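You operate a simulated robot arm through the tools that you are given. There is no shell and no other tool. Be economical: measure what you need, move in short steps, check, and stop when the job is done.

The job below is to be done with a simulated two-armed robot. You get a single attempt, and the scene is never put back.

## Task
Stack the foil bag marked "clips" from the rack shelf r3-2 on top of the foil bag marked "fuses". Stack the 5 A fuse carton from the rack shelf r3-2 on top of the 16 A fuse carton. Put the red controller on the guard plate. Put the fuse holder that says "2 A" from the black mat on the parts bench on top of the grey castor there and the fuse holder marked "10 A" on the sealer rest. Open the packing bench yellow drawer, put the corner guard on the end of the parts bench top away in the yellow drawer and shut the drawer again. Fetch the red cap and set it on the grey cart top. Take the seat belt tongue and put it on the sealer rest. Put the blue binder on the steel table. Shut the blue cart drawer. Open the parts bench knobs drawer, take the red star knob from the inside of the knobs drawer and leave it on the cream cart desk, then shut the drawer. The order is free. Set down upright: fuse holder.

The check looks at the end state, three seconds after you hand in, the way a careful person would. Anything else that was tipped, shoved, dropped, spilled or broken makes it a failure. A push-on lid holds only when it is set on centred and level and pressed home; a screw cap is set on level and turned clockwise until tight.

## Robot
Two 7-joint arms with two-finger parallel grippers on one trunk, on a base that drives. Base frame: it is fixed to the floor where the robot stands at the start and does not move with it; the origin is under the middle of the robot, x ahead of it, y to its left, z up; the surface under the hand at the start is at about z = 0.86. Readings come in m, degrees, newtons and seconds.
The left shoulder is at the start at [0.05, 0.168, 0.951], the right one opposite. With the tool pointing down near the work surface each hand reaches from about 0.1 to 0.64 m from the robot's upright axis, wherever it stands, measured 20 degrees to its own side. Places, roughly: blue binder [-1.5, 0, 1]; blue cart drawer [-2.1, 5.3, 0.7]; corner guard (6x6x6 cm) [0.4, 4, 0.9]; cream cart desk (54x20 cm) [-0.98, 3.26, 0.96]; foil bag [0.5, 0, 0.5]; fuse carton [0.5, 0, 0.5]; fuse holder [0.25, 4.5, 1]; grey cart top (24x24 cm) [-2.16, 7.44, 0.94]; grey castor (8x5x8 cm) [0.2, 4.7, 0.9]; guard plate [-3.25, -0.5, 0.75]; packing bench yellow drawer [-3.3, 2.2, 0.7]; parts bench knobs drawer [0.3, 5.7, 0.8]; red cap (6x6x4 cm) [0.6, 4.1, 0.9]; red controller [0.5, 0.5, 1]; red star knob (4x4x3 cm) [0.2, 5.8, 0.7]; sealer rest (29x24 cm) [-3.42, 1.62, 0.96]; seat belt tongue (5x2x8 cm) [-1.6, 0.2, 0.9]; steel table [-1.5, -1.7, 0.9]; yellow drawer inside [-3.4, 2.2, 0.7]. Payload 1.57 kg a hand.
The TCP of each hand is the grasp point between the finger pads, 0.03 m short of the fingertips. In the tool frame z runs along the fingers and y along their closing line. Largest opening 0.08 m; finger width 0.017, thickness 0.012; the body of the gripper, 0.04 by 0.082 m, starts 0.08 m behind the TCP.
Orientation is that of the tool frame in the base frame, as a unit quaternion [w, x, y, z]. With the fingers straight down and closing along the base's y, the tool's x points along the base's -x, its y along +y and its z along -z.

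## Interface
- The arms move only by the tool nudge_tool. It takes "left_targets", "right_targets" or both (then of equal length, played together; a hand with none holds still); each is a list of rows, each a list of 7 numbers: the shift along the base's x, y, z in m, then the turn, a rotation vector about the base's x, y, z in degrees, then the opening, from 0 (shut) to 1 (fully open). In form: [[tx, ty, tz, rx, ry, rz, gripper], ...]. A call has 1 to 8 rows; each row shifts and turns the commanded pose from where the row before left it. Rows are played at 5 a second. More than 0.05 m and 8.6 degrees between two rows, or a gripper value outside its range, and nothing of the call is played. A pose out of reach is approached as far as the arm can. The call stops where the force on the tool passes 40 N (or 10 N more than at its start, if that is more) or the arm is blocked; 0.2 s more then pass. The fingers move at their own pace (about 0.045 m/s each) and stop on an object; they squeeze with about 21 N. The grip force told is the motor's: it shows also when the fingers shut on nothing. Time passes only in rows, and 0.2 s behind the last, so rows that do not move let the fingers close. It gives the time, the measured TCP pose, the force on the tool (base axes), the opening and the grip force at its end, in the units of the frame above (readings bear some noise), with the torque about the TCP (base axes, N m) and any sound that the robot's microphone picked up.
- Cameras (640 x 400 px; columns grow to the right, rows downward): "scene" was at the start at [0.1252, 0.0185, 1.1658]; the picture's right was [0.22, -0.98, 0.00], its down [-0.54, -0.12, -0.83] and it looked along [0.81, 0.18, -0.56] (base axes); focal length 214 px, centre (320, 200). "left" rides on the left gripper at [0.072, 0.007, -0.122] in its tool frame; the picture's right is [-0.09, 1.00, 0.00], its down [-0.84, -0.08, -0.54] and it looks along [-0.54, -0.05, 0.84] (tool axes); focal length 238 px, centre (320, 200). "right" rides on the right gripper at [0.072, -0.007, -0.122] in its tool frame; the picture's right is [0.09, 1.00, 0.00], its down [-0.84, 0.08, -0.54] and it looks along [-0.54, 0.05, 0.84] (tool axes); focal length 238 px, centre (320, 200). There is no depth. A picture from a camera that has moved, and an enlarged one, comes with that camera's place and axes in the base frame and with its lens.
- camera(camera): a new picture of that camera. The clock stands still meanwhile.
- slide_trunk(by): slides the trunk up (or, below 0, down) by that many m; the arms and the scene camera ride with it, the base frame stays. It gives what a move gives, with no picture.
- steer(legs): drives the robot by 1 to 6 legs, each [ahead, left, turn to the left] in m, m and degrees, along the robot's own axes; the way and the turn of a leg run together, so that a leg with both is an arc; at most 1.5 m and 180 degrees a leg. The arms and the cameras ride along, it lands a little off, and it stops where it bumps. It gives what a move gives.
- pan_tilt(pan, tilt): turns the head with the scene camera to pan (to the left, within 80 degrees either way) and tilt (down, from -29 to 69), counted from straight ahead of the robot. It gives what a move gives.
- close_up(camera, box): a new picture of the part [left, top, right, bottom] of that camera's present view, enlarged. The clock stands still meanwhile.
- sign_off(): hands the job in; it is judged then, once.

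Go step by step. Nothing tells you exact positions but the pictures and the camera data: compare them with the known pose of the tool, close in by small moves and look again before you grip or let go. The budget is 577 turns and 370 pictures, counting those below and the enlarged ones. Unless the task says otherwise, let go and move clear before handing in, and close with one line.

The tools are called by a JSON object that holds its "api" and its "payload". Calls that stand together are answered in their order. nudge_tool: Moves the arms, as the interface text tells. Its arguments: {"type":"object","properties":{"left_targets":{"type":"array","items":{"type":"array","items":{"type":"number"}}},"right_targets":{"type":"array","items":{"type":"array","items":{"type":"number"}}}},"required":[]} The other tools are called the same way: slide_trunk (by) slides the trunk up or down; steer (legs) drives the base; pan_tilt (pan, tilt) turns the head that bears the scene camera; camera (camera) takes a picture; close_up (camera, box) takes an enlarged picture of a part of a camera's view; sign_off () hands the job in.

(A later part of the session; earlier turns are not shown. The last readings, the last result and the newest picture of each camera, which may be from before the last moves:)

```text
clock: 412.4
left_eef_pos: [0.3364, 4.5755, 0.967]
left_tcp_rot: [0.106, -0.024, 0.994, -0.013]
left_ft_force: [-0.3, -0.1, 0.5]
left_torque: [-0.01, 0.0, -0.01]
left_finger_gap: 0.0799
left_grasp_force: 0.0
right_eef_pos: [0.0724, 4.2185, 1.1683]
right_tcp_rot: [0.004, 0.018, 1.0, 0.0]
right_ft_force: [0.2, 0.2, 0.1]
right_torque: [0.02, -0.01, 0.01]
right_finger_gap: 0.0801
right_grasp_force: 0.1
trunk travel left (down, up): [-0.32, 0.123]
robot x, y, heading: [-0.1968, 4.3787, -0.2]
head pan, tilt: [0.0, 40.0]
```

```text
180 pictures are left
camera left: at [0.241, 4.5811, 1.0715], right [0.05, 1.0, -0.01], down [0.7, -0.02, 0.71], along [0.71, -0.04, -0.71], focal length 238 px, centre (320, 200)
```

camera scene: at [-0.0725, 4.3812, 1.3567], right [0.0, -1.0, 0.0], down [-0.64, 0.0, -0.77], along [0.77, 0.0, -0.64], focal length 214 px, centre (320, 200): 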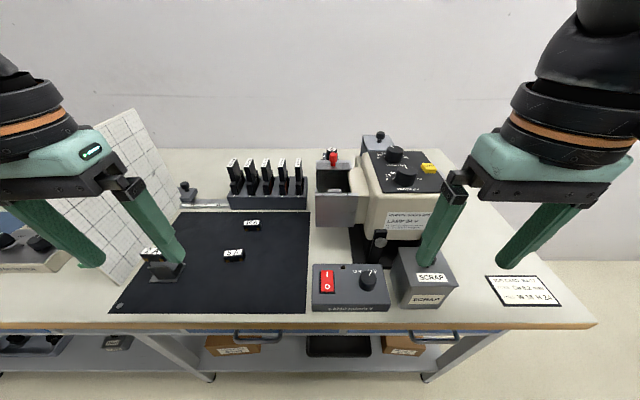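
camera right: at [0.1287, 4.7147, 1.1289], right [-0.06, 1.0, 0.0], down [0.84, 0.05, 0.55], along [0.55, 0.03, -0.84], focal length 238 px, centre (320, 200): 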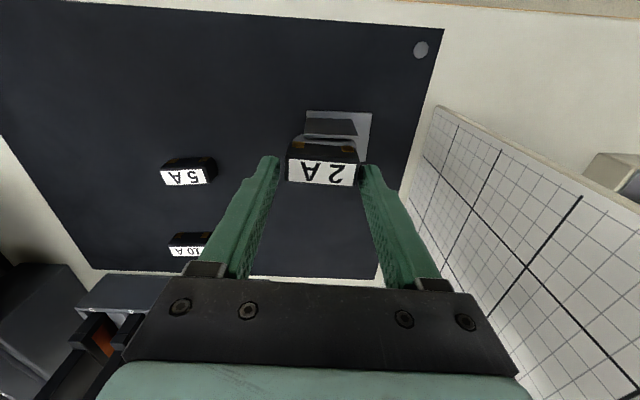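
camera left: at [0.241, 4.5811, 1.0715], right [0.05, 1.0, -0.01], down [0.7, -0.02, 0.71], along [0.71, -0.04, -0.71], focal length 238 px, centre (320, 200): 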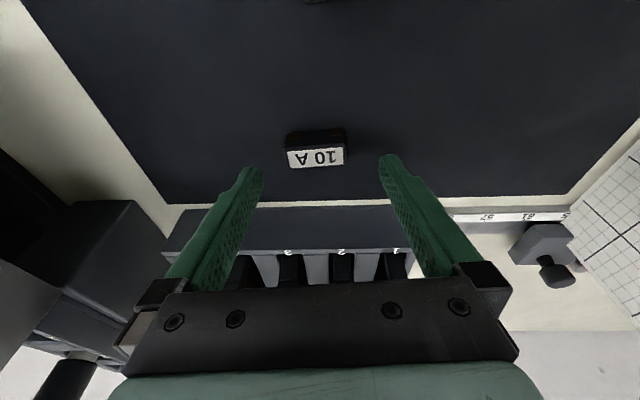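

{"api": "nudge_tool", "payload": {"left_targets": [[0.001, -0.004, -0.015, 0, 0, 0, 1], [0, 0, -0.012, 0, 0, 0, 1], [0, 0, 0, 0, 0, 0, 0.3], [0, 0, 0, 0, 0, 0, 0], [0, 0, 0, 0, 0, 0, 0], [0, 0, 0, 0, 0, 0, 0]]}}

{"api": "camera", "payload": {"camera": "left"}}

```text
clock: 413.8
left_eef_pos: [0.3341, 4.5749, 0.9421]
left_tcp_rot: [0.108, -0.023, 0.994, -0.014]
left_ft_force: [0.0, 1.0, 0.9]
left_torque: [0.0, 0.0, 0.0]
left_finger_gap: 0.0452
left_grasp_force: 20.4
left hand out of reach, approached as far as the arm can: row 2
right_eef_pos: [0.0724, 4.2184, 1.1687]
right_tcp_rot: [0.004, 0.017, 1.0, 0.002]
right_ft_force: [0.1, 1.0, 0.9]
right_torque: [-0.01, 0.01, 0.0]
right_finger_gap: 0.0799
right_grasp_force: 0.0
trunk travel left (down, up): [-0.32, 0.123]
robot x, y, heading: [-0.1951, 4.3847, -0.0]
head pan, tilt: [0.0, 40.0]
```

```text
179 pictures are left
camera left: at [0.2386, 4.581, 1.0452], right [0.05, 1.0, -0.01], down [0.7, -0.02, 0.71], along [0.71, -0.04, -0.7], focal length 238 px, centre (320, 200)
```

left: 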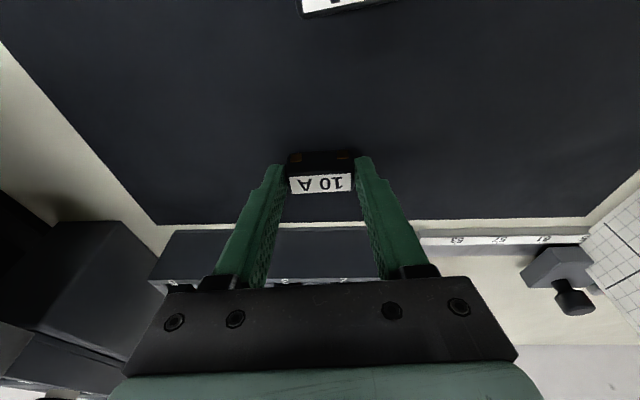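

10 A gripped. Lift, retract the left hand; then look at the corner guard with the right hand.

{"api": "nudge_tool", "payload": {"left_targets": [[0, 0, 0.04, 0, 0, 0, 0], [0, 0, 0.045, 0, 0, 0, 0], [-0.03, 0, 0.035, 0, 0, 0, 0], [-0.045, 0, 0.02, 0, 0, 0, 0], [-0.045, 0, 0.02, 0, 0, 0, 0], [-0.045, 0, 0.02, 0, 0, 0, 0], [-0.045, 0, 0.02, 0, 0, 0, 0]]}}

{"api": "steer", "payload": {"legs": [[-0.08, 0, 0], [0, -0.24, 0]]}}

{"api": "camera", "payload": {"camera": "right"}}

{"api": "pan_tilt", "payload": {"pan": -15, "tilt": 35}}

{"api": "camera", "payload": {"camera": "scene"}}

```text
clock: 415.4
left_eef_pos: [0.1224, 4.5738, 1.1451]
left_tcp_rot: [0.107, -0.023, 0.994, -0.013]
left_ft_force: [-0.5, -0.1, -0.9]
left_torque: [0.0, -0.03, -0.06]
left_finger_gap: 0.0449
left_grasp_force: 20.9
right_eef_pos: [0.0721, 4.2183, 1.1688]
right_tcp_rot: [0.005, 0.018, 1.0, 0.002]
right_ft_force: [-0.5, 0.2, -0.8]
right_torque: [0.01, 0.04, 0.0]
right_finger_gap: 0.0801
right_grasp_force: 0.0
trunk travel left (down, up): [-0.32, 0.123]
robot x, y, heading: [-0.1995, 4.3823, 0.1]
head pan, tilt: [0.0, 40.0]
```

```text
clock: 418.8
left_eef_pos: [0.0468, 4.3341, 1.1461]
left_tcp_rot: [0.106, -0.025, 0.994, -0.013]
left_ft_force: [0.0, -0.7, -0.3]
left_torque: [0.07, 0.02, -0.03]
left_finger_gap: 0.045
left_grasp_force: 21.0
right_eef_pos: [-0.0042, 3.9778, 1.1679]
right_tcp_rot: [0.004, 0.017, 1.0, 0.001]
right_ft_force: [0.0, -0.3, -0.1]
right_torque: [0.05, -0.02, 0.0]
right_finger_gap: 0.0798
right_grasp_force: 0.1
trunk travel left (down, up): [-0.32, 0.123]
robot x, y, heading: [-0.2708, 4.1434, 0.1]
head pan, tilt: [0.0, 40.0]
```

```text
178 pictures are left
camera right: at [-0.0762, 3.9735, 1.2892], right [-0.06, 1.0, 0.0], down [0.83, 0.05, 0.55], along [0.55, 0.04, -0.84], focal length 238 px, centre (320, 200)
```

right: 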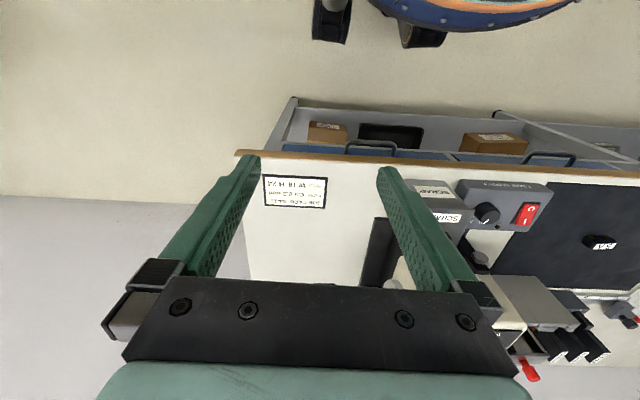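

```text
clock: 419.6
left_eef_pos: [0.0465, 4.3342, 1.1454]
left_tcp_rot: [0.107, -0.026, 0.994, -0.013]
left_ft_force: [-0.8, -0.3, 0.2]
left_torque: [-0.02, -0.01, -0.01]
left_finger_gap: 0.0451
left_grasp_force: 20.7
right_eef_pos: [-0.004, 3.9785, 1.1672]
right_tcp_rot: [0.005, 0.016, 1.0, 0.002]
right_ft_force: [0.1, 0.4, -0.3]
right_torque: [0.01, -0.01, 0.02]
right_finger_gap: 0.0802
right_grasp_force: 0.1
trunk travel left (down, up): [-0.32, 0.123]
robot x, y, heading: [-0.2722, 4.1451, 0.1]
head pan, tilt: [-15.0, 35.0]
```

```text
177 pictures are left
camera scene: at [-0.1486, 4.1183, 1.3643], right [-0.25, -0.97, 0.0], down [-0.56, 0.15, -0.82], along [0.79, -0.21, -0.57], focal length 214 px, centre (320, 200)
```

scene: 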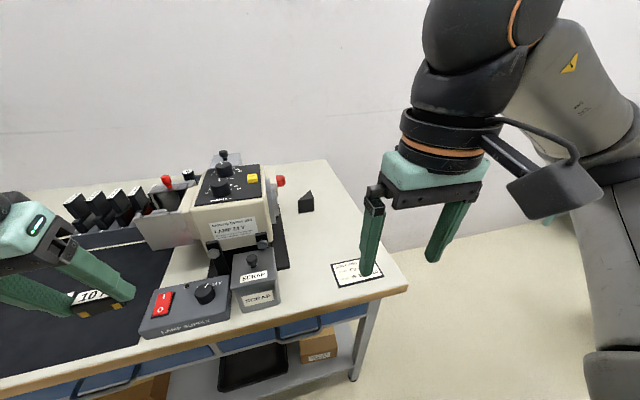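

{"api": "close_up", "payload": {"camera": "scene", "box": [200, 140, 340, 260]}}

```text
3.33 times, centred on (270, 200) of scene
camera zoom: at [-0.1486, 4.1183, 1.3643], right [-0.25, -0.97, 0.0], down [-0.56, 0.15, -0.82], along [0.79, -0.21, -0.57], focal length 715 px, centre (487, 200)
```

zoom: 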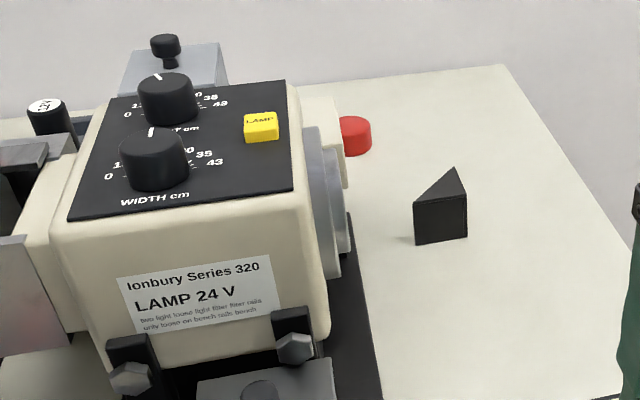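

The guard is a right-angle triangular prism at ≈(0.446,4.004); the red cap is behind the lamp at ≈(0.66,4.08). Both are better reached from the bench's south end (y≈3.84). I check that floor area.

{"api": "pan_tilt", "payload": {"pan": -60, "tilt": 30}}

{"api": "camera", "payload": {"camera": "scene"}}

```text
clock: 420.7
left_eef_pos: [0.0464, 4.3349, 1.1455]
left_tcp_rot: [0.107, -0.025, 0.994, -0.013]
left_ft_force: [-0.2, -0.2, -1.1]
left_torque: [0.03, -0.02, 0.01]
left_finger_gap: 0.0451
left_grasp_force: 20.8
right_eef_pos: [-0.0039, 3.9776, 1.1679]
right_tcp_rot: [0.004, 0.015, 1.0, 0.001]
right_ft_force: [-0.2, 0.5, 0.0]
right_torque: [-0.04, 0.01, 0.01]
right_finger_gap: 0.0804
right_grasp_force: 0.1
trunk travel left (down, up): [-0.32, 0.123]
robot x, y, heading: [-0.2719, 4.1459, 0.2]
head pan, tilt: [-60.0, 30.0]
```

```text
175 pictures are left
camera scene: at [-0.1881, 4.0626, 1.3721], right [-0.86, -0.5, 0.0], down [-0.25, 0.43, -0.87], along [0.44, -0.75, -0.5], focal length 214 px, centre (320, 200)
```

scene: 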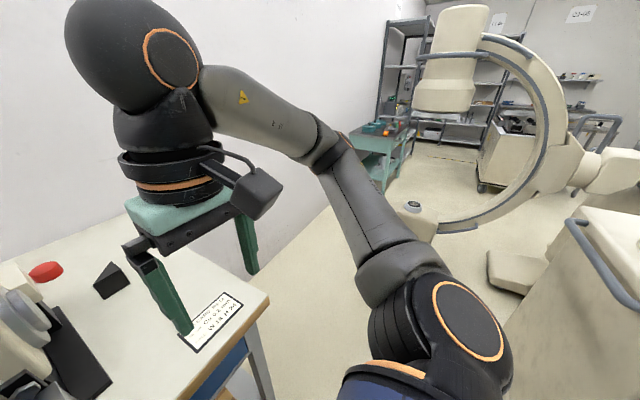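

Floor at the bench end is free. I go around and face north there.

{"api": "steer", "payload": {"legs": [[-0.1, 0, 0], [0, -0.95, 0], [0.66, 0, 0], [0, 0, 90]]}}

{"api": "pan_tilt", "payload": {"pan": 0, "tilt": 35}}

{"api": "camera", "payload": {"camera": "scene"}}

```text
clock: 437.2
left_eef_pos: [0.091, 3.5083, 1.1458]
left_tcp_rot: [-0.085, 0.724, -0.682, -0.067]
left_ft_force: [-0.2, -0.3, 0.9]
left_torque: [-0.03, 0.03, 0.01]
left_finger_gap: 0.0453
left_grasp_force: 20.8
right_eef_pos: [0.447, 3.4626, 1.1678]
right_tcp_rot: [0.002, -0.7, 0.715, 0.004]
right_ft_force: [0.0, 0.4, 0.5]
right_torque: [-0.01, -0.01, -0.02]
right_finger_gap: 0.0799
right_grasp_force: 0.2
trunk travel left (down, up): [-0.32, 0.123]
robot x, y, heading: [0.2857, 3.1905, 90.5]
head pan, tilt: [-60.0, 30.0]
```

```text
clock: 438.5
left_eef_pos: [0.0908, 3.509, 1.1465]
left_tcp_rot: [-0.085, 0.724, -0.681, -0.067]
left_ft_force: [0.3, -0.7, -1.0]
left_torque: [-0.01, 0.01, -0.05]
left_finger_gap: 0.0449
left_grasp_force: 21.0
right_eef_pos: [0.4473, 3.4616, 1.1679]
right_tcp_rot: [0.002, -0.699, 0.715, 0.004]
right_ft_force: [0.4, 0.5, 1.1]
right_torque: [0.0, 0.02, 0.02]
right_finger_gap: 0.08
right_grasp_force: 0.1
trunk travel left (down, up): [-0.32, 0.123]
robot x, y, heading: [0.2858, 3.1926, 90.9]
head pan, tilt: [0.0, 35.0]
```

```text
174 pictures are left
camera scene: at [0.284, 3.3191, 1.3643], right [1.0, 0.01, 0.0], down [0.01, -0.57, -0.82], along [-0.01, 0.82, -0.57], focal length 214 px, centre (320, 200)
```

scene: 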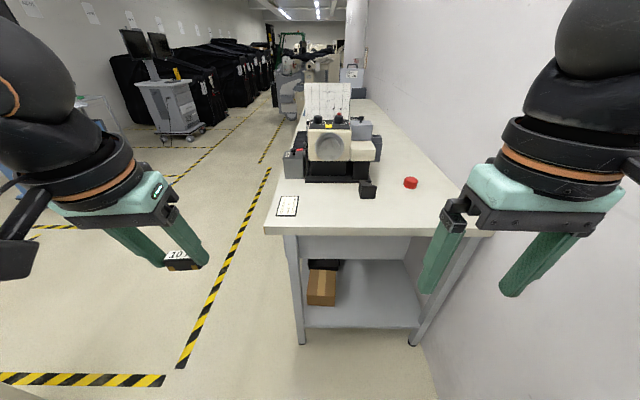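

I yaw the right hand 45° to grip the guard across its right-angle edge and hypotenuse, then drive in.

{"api": "nudge_tool", "payload": {"right_targets": [[0, 0.01, 0, 0, 0, 7.5, 1], [0, 0.01, 0, 0, 0, 7.5, 1], [0, 0.01, 0, 0, 0, 7.5, 1], [0, 0.01, 0, 0, 0, 7.5, 1], [0, 0.01, 0, 0, 0, 7.5, 1], [0, 0.01, 0, 0, 0, 7.5, 1]]}}

{"api": "steer", "payload": {"legs": [[0.28, 0, -0.9]]}}

{"api": "camera", "payload": {"camera": "right"}}

{"api": "close_up", "payload": {"camera": "scene", "box": [320, 140, 480, 260]}}

```text
clock: 439.9
left_eef_pos: [0.0903, 3.5088, 1.1465]
left_tcp_rot: [-0.084, 0.723, -0.682, -0.068]
left_ft_force: [-0.2, -0.3, -1.8]
left_torque: [0.01, 0.0, -0.02]
left_finger_gap: 0.0448
left_grasp_force: 21.2
right_eef_pos: [0.4477, 3.5228, 1.1687]
right_tcp_rot: [0.0, 0.92, -0.392, -0.005]
right_ft_force: [0.3, -1.1, -0.1]
right_torque: [-0.01, 0.01, 0.01]
right_finger_gap: 0.0801
right_grasp_force: 0.1
trunk travel left (down, up): [-0.32, 0.123]
robot x, y, heading: [0.2818, 3.1946, 90.9]
head pan, tilt: [0.0, 35.0]
```

```text
clock: 441.9
left_eef_pos: [0.0902, 3.7892, 1.1448]
left_tcp_rot: [-0.084, 0.722, -0.683, -0.066]
left_ft_force: [0.8, 0.7, -0.3]
left_torque: [-0.01, -0.03, -0.01]
left_finger_gap: 0.0449
left_grasp_force: 21.1
right_eef_pos: [0.4463, 3.8017, 1.1691]
right_tcp_rot: [-0.001, 0.919, -0.395, -0.005]
right_ft_force: [-0.2, -0.5, 0.0]
right_torque: [-0.03, 0.01, -0.01]
right_finger_gap: 0.0798
right_grasp_force: 0.0
trunk travel left (down, up): [-0.32, 0.123]
robot x, y, heading: [0.2842, 3.4736, 90.5]
head pan, tilt: [0.0, 35.0]
```

```text
173 pictures are left
camera right: at [0.502, 3.7534, 1.2897], right [-0.66, -0.75, 0.0], down [-0.63, 0.55, 0.55], along [-0.41, 0.36, -0.84], focal length 238 px, centre (320, 200)
```

right: 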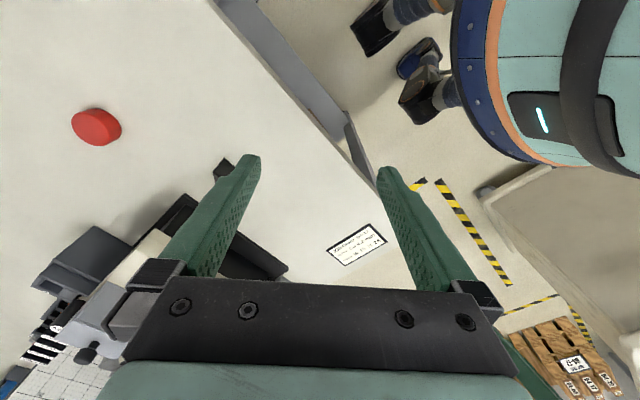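

```text
3.33 times, centred on (400, 200) of scene
camera zoom: at [0.2813, 3.5984, 1.3642], right [1.0, 0.01, 0.0], down [0.01, -0.57, -0.82], along [-0.01, 0.82, -0.57], focal length 715 px, centre (53, 200)
```

zoom: 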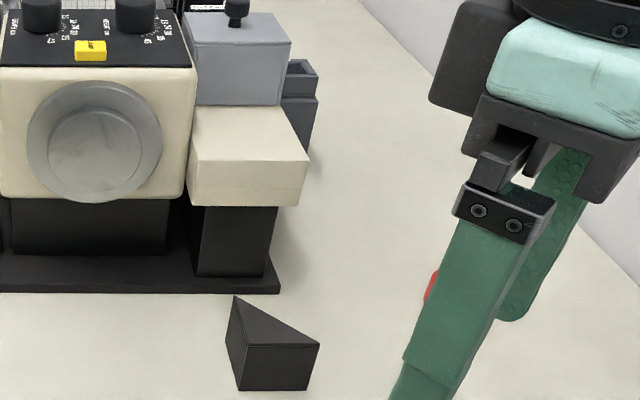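

Guard geometry clear: right-angle corner at (0.43,3.991), hypotenuse facing NE. I move over (0.444,4.004) and descend.

{"api": "nudge_tool", "payload": {"right_targets": [[0, 0.04, -0.02, 0, 0, 0, 1], [0, 0.045, -0.02, 0, 0, 0, 1], [0, 0.045, -0.02, 0, 0, 0, 1], [0, 0.045, -0.02, 0, 0, 0, 1], [-0.002, 0.027, -0.02, 0, 0, 0, 1], [0, 0, -0.03, 0, 0, 0, 1]]}}

{"api": "camera", "payload": {"camera": "right"}}

```text
clock: 443.3
left_eef_pos: [0.0895, 3.7881, 1.1453]
left_tcp_rot: [-0.084, 0.722, -0.684, -0.067]
left_ft_force: [-0.6, 1.0, -1.0]
left_torque: [0.03, -0.02, -0.03]
left_finger_gap: 0.0451
left_grasp_force: 20.4
right_eef_pos: [0.4472, 3.9686, 1.0655]
right_tcp_rot: [-0.001, 0.919, -0.395, -0.005]
right_ft_force: [0.1, -0.2, -0.2]
right_torque: [0.02, 0.02, 0.02]
right_finger_gap: 0.08
right_grasp_force: 0.0
right hand out of reach, approached as far as the arm can: row 4, 5
trunk travel left (down, up): [-0.32, 0.123]
robot x, y, heading: [0.28, 3.4708, 90.6]
head pan, tilt: [0.0, 35.0]
```

```text
171 pictures are left
camera right: at [0.5027, 3.9196, 1.1858], right [-0.66, -0.75, 0.0], down [-0.63, 0.55, 0.55], along [-0.41, 0.36, -0.84], focal length 238 px, centre (320, 200)
```

right: 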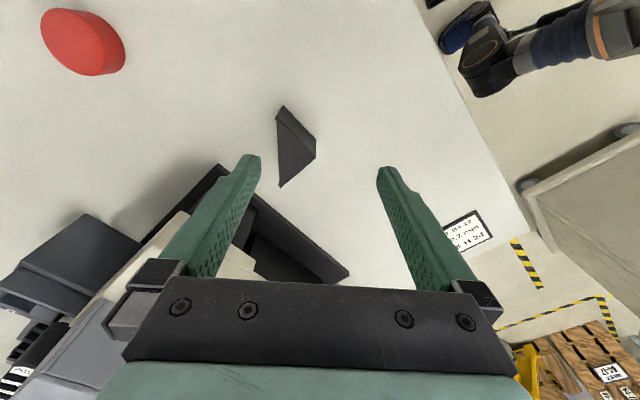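

{"api": "steer", "payload": {"legs": [[0.03, 0, 0]]}}

{"api": "nudge_tool", "payload": {"right_targets": [[-0.003, 0.004, -0.03, 0, 0, 0, 1], [0, 0, -0.03, 0, 0, 0, 1]]}}

{"api": "camera", "payload": {"camera": "right"}}

```text
clock: 444.1
left_eef_pos: [0.0887, 3.8196, 1.1453]
left_tcp_rot: [-0.084, 0.722, -0.684, -0.066]
left_ft_force: [-0.5, -0.1, -0.4]
left_torque: [-0.01, 0.0, -0.02]
left_finger_gap: 0.0448
left_grasp_force: 21.4
right_eef_pos: [0.4464, 3.9979, 1.0652]
right_tcp_rot: [0.0, 0.919, -0.395, -0.004]
right_ft_force: [0.5, 0.4, 0.0]
right_torque: [0.0, -0.01, -0.01]
right_finger_gap: 0.0801
right_grasp_force: 0.1
trunk travel left (down, up): [-0.32, 0.123]
robot x, y, heading: [0.2808, 3.4976, 90.6]
head pan, tilt: [0.0, 35.0]
```

```text
clock: 444.7
left_eef_pos: [0.0892, 3.8177, 1.1466]
left_tcp_rot: [-0.085, 0.722, -0.683, -0.066]
left_ft_force: [-0.7, 0.2, -0.5]
left_torque: [0.01, 0.03, 0.03]
left_finger_gap: 0.0451
left_grasp_force: 20.8
right_eef_pos: [0.4449, 4.0019, 1.006]
right_tcp_rot: [0.0, 0.919, -0.394, -0.004]
right_ft_force: [0.4, 0.4, 0.4]
right_torque: [-0.01, 0.03, 0.0]
right_finger_gap: 0.08
right_grasp_force: 0.1
trunk travel left (down, up): [-0.32, 0.123]
robot x, y, heading: [0.2833, 3.4982, 90.7]
head pan, tilt: [0.0, 35.0]
```

```text
170 pictures are left
camera right: at [0.5013, 3.954, 1.1274], right [-0.66, -0.75, 0.0], down [-0.63, 0.55, 0.55], along [-0.41, 0.36, -0.84], focal length 238 px, centre (320, 200)
```

right: 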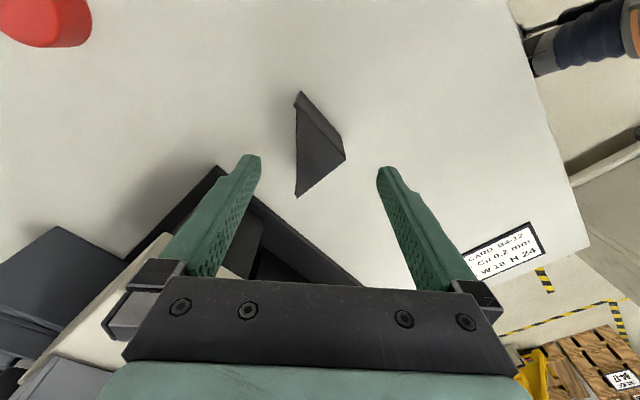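

Well centred. Down and close.

{"api": "nudge_tool", "payload": {"right_targets": [[0, 0, -0.03, 0, 0, 0, 1], [0, 0, -0.025, 0, 0, 0, 1], [0, 0, -0.01, 0, 0, 0, 1], [0, 0, 0, 0, 0, 0, 0.3], [0, 0, 0, 0, 0, 0, 0], [0, 0, 0, 0, 0, 0, 0], [0, 0, 0, 0, 0, 0, 0]]}}

{"api": "camera", "payload": {"camera": "right"}}

```text
clock: 446.3
left_eef_pos: [0.0893, 3.8191, 1.1462]
left_tcp_rot: [-0.084, 0.723, -0.683, -0.066]
left_ft_force: [-0.6, -0.2, -0.3]
left_torque: [0.0, 0.0, -0.01]
left_finger_gap: 0.045
left_grasp_force: 21.2
right_eef_pos: [0.445, 4.002, 0.941]
right_tcp_rot: [0.0, 0.919, -0.395, -0.004]
right_ft_force: [0.7, -0.2, -0.6]
right_torque: [0.01, 0.0, 0.01]
right_finger_gap: 0.0384
right_grasp_force: 20.8
trunk travel left (down, up): [-0.32, 0.123]
robot x, y, heading: [0.2862, 3.4983, 90.7]
head pan, tilt: [0.0, 35.0]
```

```text
169 pictures are left
camera right: at [0.4999, 3.9533, 1.0615], right [-0.66, -0.75, 0.0], down [-0.63, 0.55, 0.55], along [-0.41, 0.36, -0.84], focal length 238 px, centre (320, 200)
```

right: 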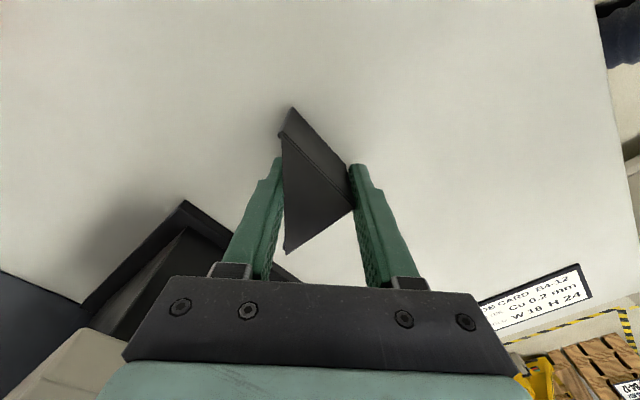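

Guard gripped as planned. Lift and retract.

{"api": "nudge_tool", "payload": {"right_targets": [[0, 0, 0.03, 0, 0, 0, 0], [0, 0, 0.045, 0, 0, 0, 0], [0, -0.02, 0.045, 0, 0, 0, 0], [0, -0.04, 0.03, 0, 0, 0, 0], [0, -0.045, 0.02, 0, 0, 0, 0], [0, -0.045, 0.02, 0, 0, 0, 0], [-0.01, -0.03, 0.02, 0, 0, 0, 0]]}}

{"api": "camera", "payload": {"camera": "right"}}

```text
clock: 447.9
left_eef_pos: [0.0892, 3.8187, 1.1455]
left_tcp_rot: [-0.085, 0.723, -0.683, -0.066]
left_ft_force: [0.4, 0.1, -0.6]
left_torque: [0.0, 0.0, -0.02]
left_finger_gap: 0.0451
left_grasp_force: 20.7
right_eef_pos: [0.4332, 3.8239, 1.1488]
right_tcp_rot: [0.0, 0.919, -0.395, -0.004]
right_ft_force: [-0.6, -0.7, -0.3]
right_torque: [-0.03, -0.02, -0.03]
right_finger_gap: 0.0384
right_grasp_force: 20.9
trunk travel left (down, up): [-0.32, 0.123]
robot x, y, heading: [0.282, 3.5018, 90.3]
head pan, tilt: [0.0, 35.0]
```

```text
168 pictures are left
camera right: at [0.4888, 3.7748, 1.2699], right [-0.66, -0.75, 0.0], down [-0.63, 0.55, 0.55], along [-0.41, 0.36, -0.84], focal length 238 px, centre (320, 200)
```

right: 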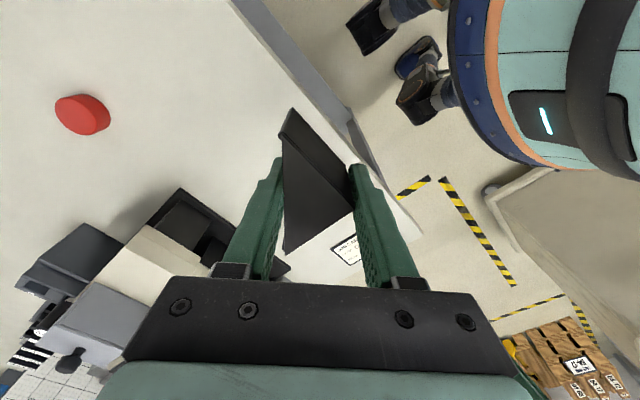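

I retrace my way out around the cream cart.

{"api": "steer", "payload": {"legs": [[-0.3, 0, 0], [0, 0, -90], [-0.66, 0, 0], [0, 1.0, 0]]}}

{"api": "steer", "payload": {"legs": [[-0.25, 0.05, 0], [0, 0, 90], [0, 0, 90]]}}

{"api": "pan_tilt", "payload": {"pan": 15, "tilt": 22}}

{"api": "camera", "payload": {"camera": "scene"}}

```text
clock: 465.7
left_eef_pos: [-0.0699, 4.3729, 1.1444]
left_tcp_rot: [0.107, -0.017, 0.994, -0.013]
left_ft_force: [0.6, -0.5, -0.3]
left_torque: [0.01, -0.01, -0.01]
left_finger_gap: 0.0451
left_grasp_force: 20.8
right_eef_pos: [-0.0728, 4.0293, 1.1485]
right_tcp_rot: [0.003, -0.36, 0.933, 0.003]
right_ft_force: [-1.0, -0.4, -0.2]
right_torque: [0.02, 0.0, -0.01]
right_finger_gap: 0.0383
right_grasp_force: 21.1
trunk travel left (down, up): [-0.32, 0.123]
robot x, y, heading: [-0.3926, 4.1863, -0.7]
head pan, tilt: [0.0, 35.0]
```

```text
clock: 475.3
left_eef_pos: [-0.9473, 4.0294, 1.1453]
left_tcp_rot: [-0.01, 0.993, 0.048, -0.107]
left_ft_force: [-0.5, -0.1, -0.1]
left_torque: [0.0, -0.03, 0.02]
left_finger_gap: 0.0449
left_grasp_force: 21.0
right_eef_pos: [-0.9674, 4.3747, 1.1487]
right_tcp_rot: [0.002, 0.921, 0.389, -0.004]
right_ft_force: [0.6, 0.3, 0.0]
right_torque: [-0.04, 0.02, -0.01]
right_finger_gap: 0.0385
right_grasp_force: 20.9
trunk travel left (down, up): [-0.32, 0.123]
robot x, y, heading: [-0.6399, 4.2384, -177.2]
head pan, tilt: [0.0, 35.0]
```

```text
clock: 476.1
left_eef_pos: [-0.9482, 4.0304, 1.1461]
left_tcp_rot: [-0.011, 0.993, 0.047, -0.107]
left_ft_force: [0.7, -0.5, -0.7]
left_torque: [-0.03, -0.03, 0.0]
left_finger_gap: 0.045
left_grasp_force: 21.0
right_eef_pos: [-0.9659, 4.3727, 1.1485]
right_tcp_rot: [0.002, 0.922, 0.388, -0.004]
right_ft_force: [-0.1, 0.0, -0.5]
right_torque: [0.01, 0.02, 0.03]
right_finger_gap: 0.0383
right_grasp_force: 20.9
trunk travel left (down, up): [-0.32, 0.123]
robot x, y, heading: [-0.6375, 4.2345, -177.4]
head pan, tilt: [15.0, 22.0]
```

```text
167 pictures are left
camera scene: at [-0.7677, 4.206, 1.3848], right [-0.3, 0.95, 0.0], down [0.36, 0.11, -0.93], along [-0.88, -0.28, -0.38], focal length 214 px, centre (320, 200)
```

scene: 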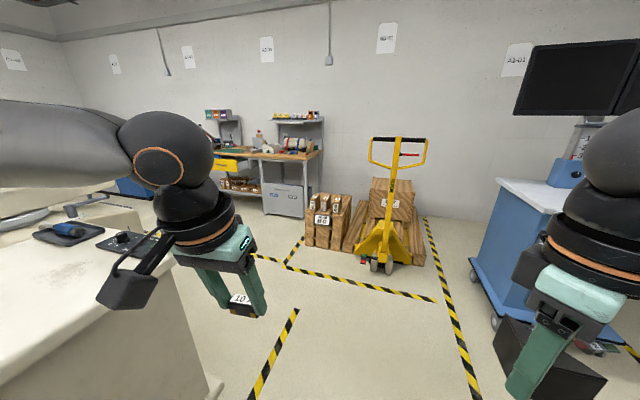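

I drive back to the packing bench along the safe corridor.

{"api": "steer", "payload": {"legs": [[1.1, 0, -2.6], [0, 0.85, 0], [0.42, 0, 0], [0, 1.4, 0]]}}

{"api": "pan_tilt", "payload": {"pan": 0, "tilt": 30}}

{"api": "camera", "payload": {"camera": "scene"}}

```text
clock: 504.0
left_eef_pos: [-2.4746, 1.705, 1.1445]
left_tcp_rot: [-0.013, 0.994, 0.028, -0.106]
left_ft_force: [0.4, -0.7, -0.1]
left_torque: [-0.02, -0.02, -0.02]
left_finger_gap: 0.045
left_grasp_force: 21.2
right_eef_pos: [-2.4805, 2.0484, 1.1474]
right_tcp_rot: [0.003, 0.929, 0.371, -0.003]
right_ft_force: [0.5, -0.4, 0.1]
right_torque: [-0.01, -0.04, 0.02]
right_finger_gap: 0.0384
right_grasp_force: 21.1
trunk travel left (down, up): [-0.32, 0.123]
robot x, y, heading: [-2.1566, 1.9001, -179.5]
head pan, tilt: [15.0, 22.0]
```

```text
clock: 504.8
left_eef_pos: [-2.4749, 1.7055, 1.1454]
left_tcp_rot: [-0.013, 0.994, 0.027, -0.107]
left_ft_force: [-0.2, -0.1, -0.3]
left_torque: [0.04, -0.01, 0.03]
left_finger_gap: 0.0449
left_grasp_force: 21.5
right_eef_pos: [-2.4803, 2.0496, 1.1491]
right_tcp_rot: [0.004, 0.929, 0.369, -0.004]
right_ft_force: [0.4, 0.1, -1.0]
right_torque: [0.0, 0.01, 0.02]
right_finger_gap: 0.0382
right_grasp_force: 21.0
trunk travel left (down, up): [-0.32, 0.123]
robot x, y, heading: [-2.1582, 1.9006, -179.3]
head pan, tilt: [0.0, 30.0]
```

```text
166 pictures are left
camera scene: at [-2.2889, 1.8978, 1.3721], right [-0.01, 1.0, 0.0], down [0.5, 0.01, -0.87], along [-0.87, -0.01, -0.5], focal length 214 px, centre (320, 200)
```

scene: 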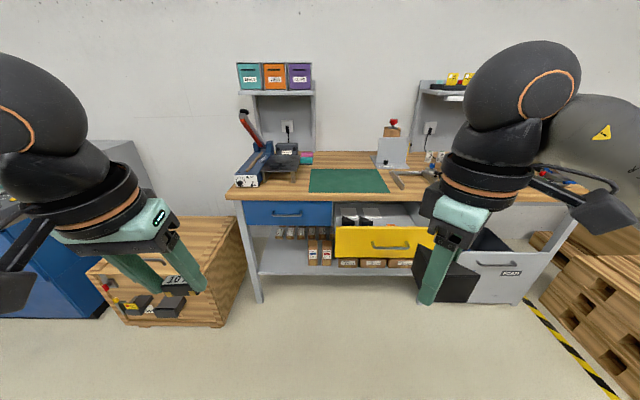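

{"api": "close_up", "payload": {"camera": "scene", "box": [320, 180, 460, 270]}}

```text
4.44 times, centred on (390, 225) of scene
camera zoom: at [-2.2889, 1.8978, 1.3721], right [-0.01, 1.0, 0.0], down [0.5, 0.01, -0.87], along [-0.87, -0.01, -0.5], focal length 953 px, centre (9, 89)
```

zoom: 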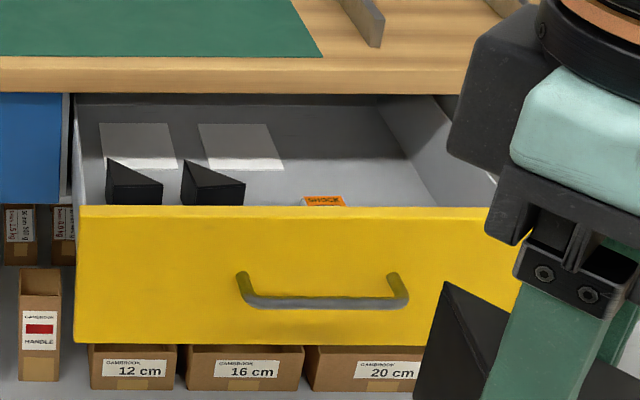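

The drawer holds two other guards on the left; I'll set ours on the free right side. I line up, reach over the opening, then lower.

{"api": "steer", "payload": {"legs": [[0, -0.21, -0.7], [0.41, 0, 0]]}}

{"api": "nudge_tool", "payload": {"right_targets": [[-0.045, 0, -0.01, 0, 0, 0, 0], [-0.045, 0, -0.01, 0, 0, 0, 0], [-0.045, 0, -0.01, 0, 0, 0, 0], [-0.04, 0, -0.01, 0, 0, 0, 0]]}}

{"api": "pan_tilt", "payload": {"pan": -10, "tilt": 40}}

{"api": "camera", "payload": {"camera": "scene"}}

{"api": "camera", "payload": {"camera": "right"}}

```text
clock: 509.5
left_eef_pos: [-2.8964, 1.9171, 1.1469]
left_tcp_rot: [-0.013, 0.994, 0.026, -0.107]
left_ft_force: [-0.1, -0.4, -0.1]
left_torque: [0.0, 0.04, 0.0]
left_finger_gap: 0.045
left_grasp_force: 21.3
right_eef_pos: [-2.9032, 2.2613, 1.1481]
right_tcp_rot: [0.003, 0.929, 0.371, -0.003]
right_ft_force: [0.5, 0.0, -0.4]
right_torque: [-0.01, -0.02, -0.05]
right_finger_gap: 0.0384
right_grasp_force: 21.4
trunk travel left (down, up): [-0.32, 0.123]
robot x, y, heading: [-2.5777, 2.1111, -179.6]
head pan, tilt: [0.0, 30.0]
```

```text
clock: 510.5
left_eef_pos: [-2.8981, 1.9168, 1.1455]
left_tcp_rot: [-0.013, 0.994, 0.026, -0.106]
left_ft_force: [0.3, 0.6, -0.4]
left_torque: [-0.02, -0.05, -0.01]
left_finger_gap: 0.0451
left_grasp_force: 21.2
right_eef_pos: [-3.0817, 2.2597, 1.1089]
right_tcp_rot: [0.002, 0.929, 0.371, -0.003]
right_ft_force: [-0.1, -0.6, 0.2]
right_torque: [0.0, -0.03, 0.03]
right_finger_gap: 0.0383
right_grasp_force: 21.3
trunk travel left (down, up): [-0.32, 0.123]
robot x, y, heading: [-2.578, 2.1132, -179.5]
head pan, tilt: [0.0, 30.0]
```

```text
clock: 511.2
left_eef_pos: [-2.8972, 1.9162, 1.1459]
left_tcp_rot: [-0.013, 0.994, 0.027, -0.107]
left_ft_force: [0.2, -0.5, -1.0]
left_torque: [0.03, 0.03, 0.03]
left_finger_gap: 0.0449
left_grasp_force: 20.2
right_eef_pos: [-3.0791, 2.2597, 1.1081]
right_tcp_rot: [0.002, 0.929, 0.371, -0.004]
right_ft_force: [-0.2, -0.3, -0.4]
right_torque: [0.04, 0.04, 0.02]
right_finger_gap: 0.0382
right_grasp_force: 20.9
trunk travel left (down, up): [-0.32, 0.123]
robot x, y, heading: [-2.578, 2.1124, -179.7]
head pan, tilt: [-10.0, 40.0]
```

```text
164 pictures are left
camera scene: at [-2.7047, 2.1241, 1.3568], right [0.16, 0.99, 0.0], down [0.63, -0.11, -0.77], along [-0.76, 0.13, -0.64], focal length 214 px, centre (320, 200)
```

scene: 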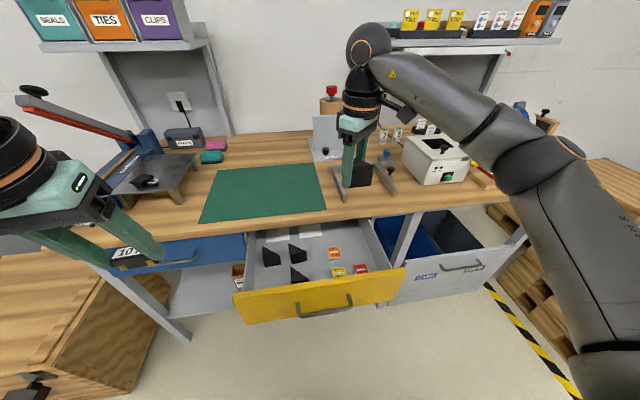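

```text
163 pictures are left
camera right: at [-3.0317, 2.3148, 1.2301], right [0.75, -0.66, 0.0], down [-0.55, -0.63, 0.55], along [-0.36, -0.41, -0.84], focal length 238 px, centre (320, 200)
```

right: 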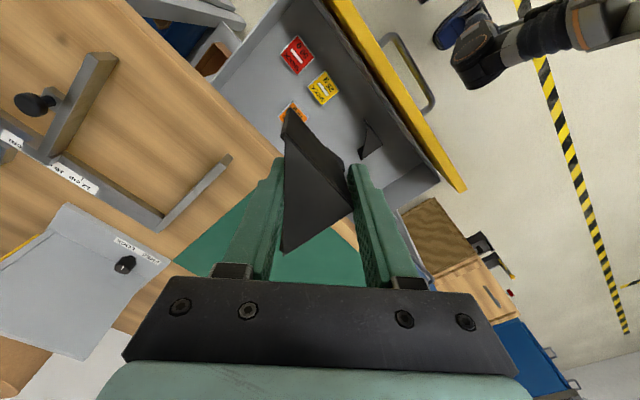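

{"api": "close_up", "payload": {"camera": "scene", "box": [225, 210, 425, 330]}}

```text
3.20 times, centred on (325, 270) of scene
camera zoom: at [-2.7047, 2.1241, 1.3568], right [0.16, 0.99, 0.0], down [0.63, -0.11, -0.77], along [-0.76, 0.13, -0.64], focal length 686 px, centre (304, -24)
```

zoom: 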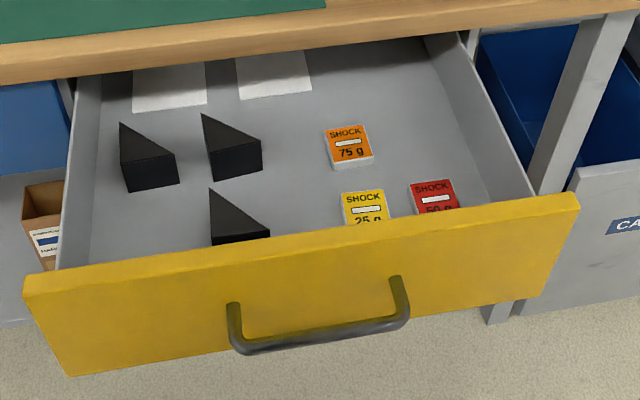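

The drawer's front-left cell (≈(-3.06,2.03)) is empty beside three like guards; I'll set it there.

{"api": "steer", "payload": {"legs": [[0, 0.232, 0]]}}

{"api": "slide_trunk", "payload": {"by": -0.2}}

{"api": "camera", "payload": {"camera": "right"}}

{"api": "camera", "payload": {"camera": "scene"}}

```text
clock: 513.8
left_eef_pos: [-2.8947, 1.6856, 1.1451]
left_tcp_rot: [-0.013, 0.994, 0.027, -0.106]
left_ft_force: [-0.9, -0.4, -0.8]
left_torque: [0.02, -0.03, 0.0]
left_finger_gap: 0.0449
left_grasp_force: 21.1
right_eef_pos: [-3.0782, 2.0277, 1.108]
right_tcp_rot: [0.002, 0.929, 0.371, -0.003]
right_ft_force: [-0.2, -0.9, -0.4]
right_torque: [-0.02, 0.02, -0.01]
right_finger_gap: 0.038
right_grasp_force: 20.8
trunk travel left (down, up): [-0.32, 0.123]
robot x, y, heading: [-2.5773, 1.8798, -179.4]
head pan, tilt: [-10.0, 40.0]
```

```text
clock: 516.0
left_eef_pos: [-2.8949, 1.6854, 0.9461]
left_tcp_rot: [-0.012, 0.994, 0.028, -0.108]
left_ft_force: [-0.1, -0.1, -0.3]
left_torque: [0.0, -0.01, 0.03]
left_finger_gap: 0.045
left_grasp_force: 20.7
right_eef_pos: [-3.0783, 2.0281, 0.9092]
right_tcp_rot: [0.003, 0.929, 0.37, -0.003]
right_ft_force: [0.2, -0.4, 0.0]
right_torque: [-0.03, -0.01, 0.01]
right_finger_gap: 0.0385
right_grasp_force: 21.3
trunk travel left (down, up): [-0.12, 0.323]
robot x, y, heading: [-2.5791, 1.8803, -179.3]
head pan, tilt: [-10.0, 40.0]
```

```text
161 pictures are left
camera right: at [-3.0299, 2.0832, 1.0302], right [0.75, -0.66, 0.0], down [-0.55, -0.63, 0.55], along [-0.36, -0.41, -0.84], focal length 238 px, centre (320, 200)
```

right: 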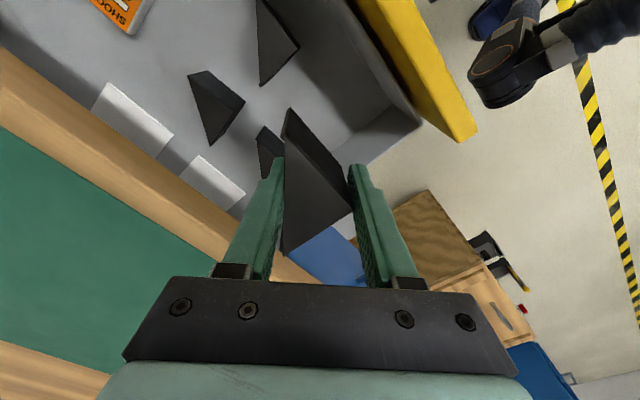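

```text
160 pictures are left
camera scene: at [-2.7023, 1.8929, 1.1568], right [0.16, 0.99, 0.0], down [0.63, -0.1, -0.77], along [-0.76, 0.12, -0.64], focal length 214 px, centre (320, 200)
```

scene: 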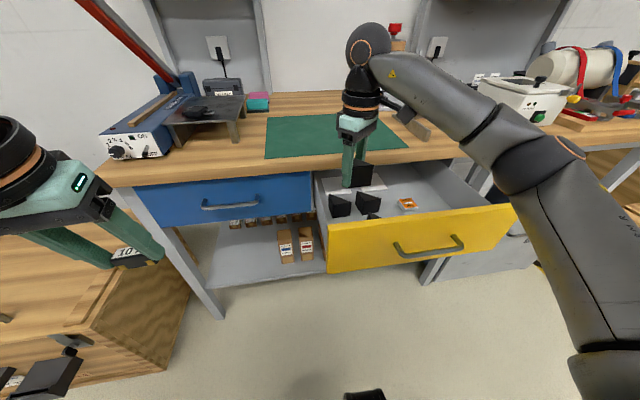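

I shift to (-3.048,2.020) and lower the guard into the drawer in steps.

{"api": "nudge_tool", "payload": {"right_targets": [[0.03, -0.008, 0, 0, 0, 0, 0], [0, 0, -0.04, 0, 0, 0, 0], [0, 0, -0.04, 0, 0, 0, 0], [0, 0, -0.03, 0, 0, 0, 0]]}}

{"api": "camera", "payload": {"camera": "right"}}

{"api": "close_up", "payload": {"camera": "scene", "box": [290, 100, 450, 280]}}

```text
clock: 517.0
left_eef_pos: [-2.8947, 1.6856, 0.946]
left_tcp_rot: [-0.013, 0.994, 0.028, -0.107]
left_ft_force: [0.8, 0.2, 0.0]
left_torque: [-0.03, -0.01, 0.02]
left_finger_gap: 0.045
left_grasp_force: 20.5
right_eef_pos: [-3.0486, 2.0233, 0.7975]
right_tcp_rot: [0.003, 0.929, 0.37, -0.003]
right_ft_force: [0.2, 0.8, -1.2]
right_torque: [-0.02, -0.01, 0.0]
right_finger_gap: 0.0384
right_grasp_force: 21.2
trunk travel left (down, up): [-0.12, 0.323]
robot x, y, heading: [-2.5799, 1.8812, -179.5]
head pan, tilt: [-10.0, 40.0]
```

```text
159 pictures are left
camera right: at [-3.0003, 2.0778, 0.9185], right [0.75, -0.66, 0.0], down [-0.55, -0.63, 0.55], along [-0.36, -0.41, -0.84], focal length 238 px, centre (320, 200)
```

right: 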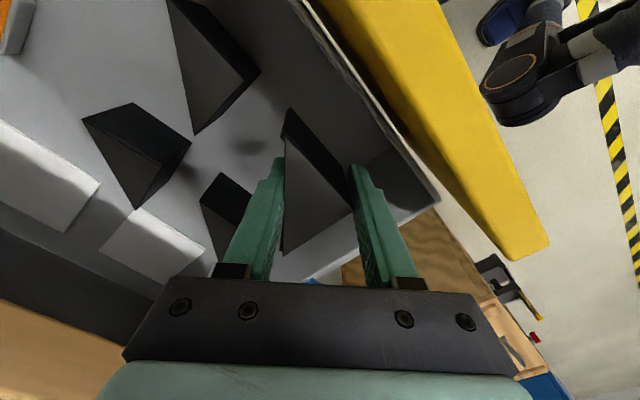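

```text
2.22 times, centred on (370, 190) of scene
camera zoom: at [-2.7024, 1.8929, 1.1567], right [0.16, 0.99, 0.0], down [0.63, -0.1, -0.77], along [-0.76, 0.12, -0.64], focal length 477 px, centre (209, 222)
```

zoom: 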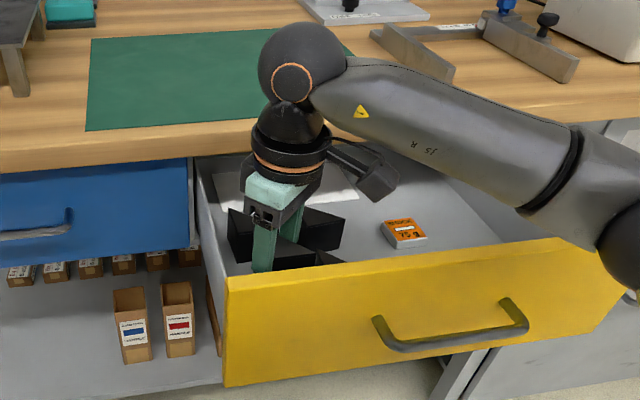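

{"api": "nudge_tool", "payload": {"right_targets": [[0, 0, -0.01, 0, 0, 0, 0], [0, 0, -0.006, 0, 0, 0, 0], [0, 0, -0.005, 0, 0, 0, 0], [0, 0, -0.004, 0, 0, 0, 0]]}}

{"api": "camera", "payload": {"camera": "right"}}

```text
clock: 518.0
left_eef_pos: [-2.8943, 1.6855, 0.9461]
left_tcp_rot: [-0.012, 0.994, 0.028, -0.106]
left_ft_force: [0.3, -1.1, 0.4]
left_torque: [-0.03, -0.02, 0.02]
left_finger_gap: 0.045
left_grasp_force: 21.1
right_eef_pos: [-3.0482, 2.0216, 0.7734]
right_tcp_rot: [0.003, 0.929, 0.371, -0.004]
right_ft_force: [-0.9, -0.2, -0.6]
right_torque: [0.04, 0.01, -0.01]
right_finger_gap: 0.0382
right_grasp_force: 21.1
trunk travel left (down, up): [-0.12, 0.323]
robot x, y, heading: [-2.5778, 1.8795, -179.3]
head pan, tilt: [-10.0, 40.0]
```

```text
157 pictures are left
camera right: at [-2.9997, 2.0762, 0.8956], right [0.75, -0.66, 0.0], down [-0.55, -0.63, 0.55], along [-0.36, -0.41, -0.84], focal length 238 px, centre (320, 200)
```

right: 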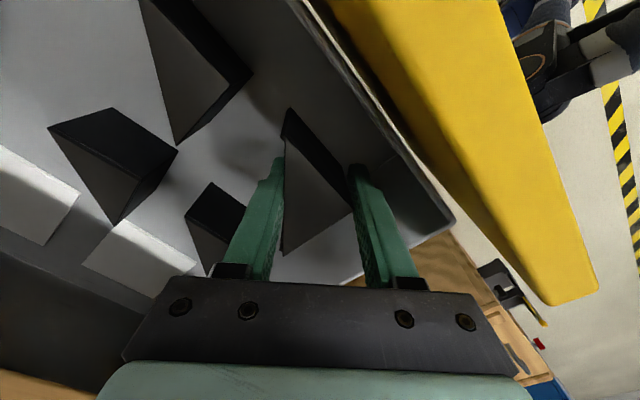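

{"api": "nudge_tool", "payload": {"right_targets": [[-0.008, 0, 0, 0, 0, 0, 0], [0, 0, -0.003, 0, 0, 0, 0], [0, 0, -0.003, 0, 0, 0, 0], [0, 0, -0.003, 0, 0, 0, 0]]}}

{"api": "close_up", "payload": {"camera": "scene", "box": [310, 140, 430, 250]}}

```text
clock: 519.0
left_eef_pos: [-2.8948, 1.6857, 0.9451]
left_tcp_rot: [-0.012, 0.994, 0.028, -0.107]
left_ft_force: [0.2, -0.1, 0.0]
left_torque: [0.02, -0.01, -0.02]
left_finger_gap: 0.045
left_grasp_force: 21.1
right_eef_pos: [-3.057, 2.0194, 0.7653]
right_tcp_rot: [0.003, 0.929, 0.37, -0.003]
right_ft_force: [-1.3, 0.4, -0.5]
right_torque: [0.02, -0.03, -0.02]
right_finger_gap: 0.0383
right_grasp_force: 20.5
trunk travel left (down, up): [-0.12, 0.323]
robot x, y, heading: [-2.5766, 1.8819, -179.4]
head pan, tilt: [-10.0, 40.0]
```

```text
3.64 times, centred on (370, 195) of scene
camera zoom: at [-2.7024, 1.8929, 1.1567], right [0.16, 0.99, 0.0], down [0.63, -0.1, -0.77], along [-0.76, 0.12, -0.64], focal length 780 px, centre (138, 218)
```

zoom: 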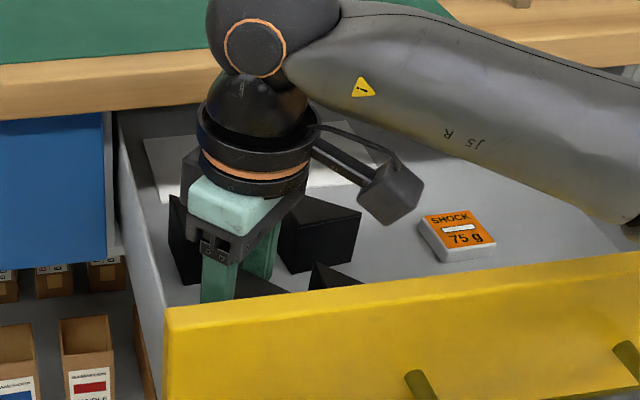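

{"api": "nudge_tool", "payload": {"right_targets": [[0, 0, -0.003, 0, 0, 0, 0], [0, 0, -0.003, 0, 0, 0, 0], [0, 0, -0.003, 0, 0, 0, 0], [0, 0, -0.003, 0, 0, 0, 0]]}}

```text
clock: 520.0
left_eef_pos: [-2.8946, 1.6843, 0.9448]
left_tcp_rot: [-0.012, 0.994, 0.028, -0.107]
left_ft_force: [0.4, 0.5, -0.3]
left_torque: [-0.01, 0.03, -0.02]
left_finger_gap: 0.0452
left_grasp_force: 21.2
right_eef_pos: [-3.0571, 2.02, 0.7527]
right_tcp_rot: [0.002, 0.929, 0.37, -0.005]
right_ft_force: [0.1, 0.3, 0.0]
right_torque: [0.01, -0.01, 0.02]
right_finger_gap: 0.0382
right_grasp_force: 21.1
trunk travel left (down, up): [-0.12, 0.323]
robot x, y, heading: [-2.5787, 1.8792, -179.5]
head pan, tilt: [-10.0, 40.0]
```

{"api": "nudge_tool", "payload": {"right_targets": [[0, 0, -0.003, 0, 0, 0, 0], [0, 0, -0.003, 0, 0, 0, 0], [0, 0, -0.002, 0, 0, 0, 0]]}}

{"api": "camera", "payload": {"camera": "right"}}

```text
clock: 520.8
left_eef_pos: [-2.8943, 1.6847, 0.9461]
left_tcp_rot: [-0.012, 0.994, 0.028, -0.107]
left_ft_force: [-0.1, 0.3, -0.7]
left_torque: [-0.01, -0.02, 0.01]
left_finger_gap: 0.0449
left_grasp_force: 20.6
right_eef_pos: [-3.0553, 2.0216, 0.7447]
right_tcp_rot: [0.002, 0.929, 0.371, -0.004]
right_ft_force: [0.8, -0.1, -0.7]
right_torque: [0.0, -0.01, -0.01]
right_finger_gap: 0.0384
right_grasp_force: 20.7
trunk travel left (down, up): [-0.12, 0.323]
robot x, y, heading: [-2.5827, 1.8802, -179.2]
head pan, tilt: [-10.0, 40.0]
```

```text
155 pictures are left
camera right: at [-3.0075, 2.0762, 0.8658], right [0.75, -0.66, 0.0], down [-0.55, -0.63, 0.55], along [-0.36, -0.41, -0.84], focal length 238 px, centre (320, 200)
```

right: 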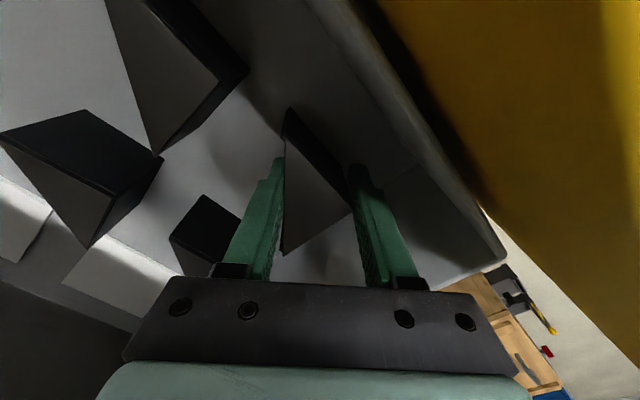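

{"api": "nudge_tool", "payload": {"right_targets": [[0, 0, -0.002, 0, 0, 0, 0], [0, 0, -0.002, 0, 0, 0, 0], [0, 0, -0.002, 0, 0, 0, 0]]}}

```text
clock: 521.6
left_eef_pos: [-2.8951, 1.6855, 0.9463]
left_tcp_rot: [-0.012, 0.994, 0.028, -0.108]
left_ft_force: [-0.5, 0.5, -0.3]
left_torque: [-0.03, 0.03, 0.0]
left_finger_gap: 0.0449
left_grasp_force: 21.2
right_eef_pos: [-3.0558, 2.0196, 0.7386]
right_tcp_rot: [0.003, 0.929, 0.371, -0.004]
right_ft_force: [-0.6, 0.0, -0.3]
right_torque: [0.02, -0.03, -0.01]
right_finger_gap: 0.0383
right_grasp_force: 21.1
trunk travel left (down, up): [-0.12, 0.323]
robot x, y, heading: [-2.5741, 1.8823, -179.5]
head pan, tilt: [-10.0, 40.0]
```

{"api": "nudge_tool", "payload": {"right_targets": [[0, 0, -0.002, 0, 0, 0, 0], [0, 0, -0.002, 0, 0, 0, 0], [0, 0, -0.002, 0, 0, 0, 0]]}}

{"api": "camera", "payload": {"camera": "scene"}}

```text
clock: 522.4
left_eef_pos: [-2.8948, 1.6847, 0.9465]
left_tcp_rot: [-0.013, 0.994, 0.028, -0.108]
left_ft_force: [-0.3, 0.5, -0.7]
left_torque: [0.0, 0.02, 0.0]
left_finger_gap: 0.045
left_grasp_force: 21.1
right_eef_pos: [-3.0567, 2.02, 0.7352]
right_tcp_rot: [0.002, 0.929, 0.369, -0.005]
right_ft_force: [-0.5, 5.4, 16.4]
right_torque: [0.0, -0.09, 0.06]
right_finger_gap: 0.0385
right_grasp_force: 21.3
trunk travel left (down, up): [-0.12, 0.323]
robot x, y, heading: [-2.5756, 1.8798, -179.4]
head pan, tilt: [-10.0, 40.0]
```

```text
154 pictures are left
camera scene: at [-2.7013, 1.893, 1.1571], right [0.16, 0.99, 0.0], down [0.63, -0.1, -0.77], along [-0.76, 0.13, -0.64], focal length 214 px, centre (320, 200)
```

scene: 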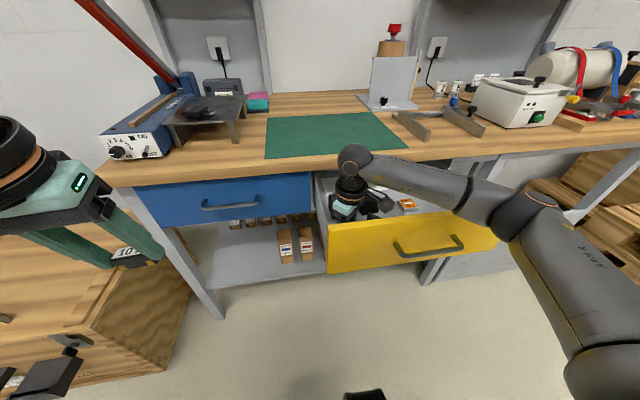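

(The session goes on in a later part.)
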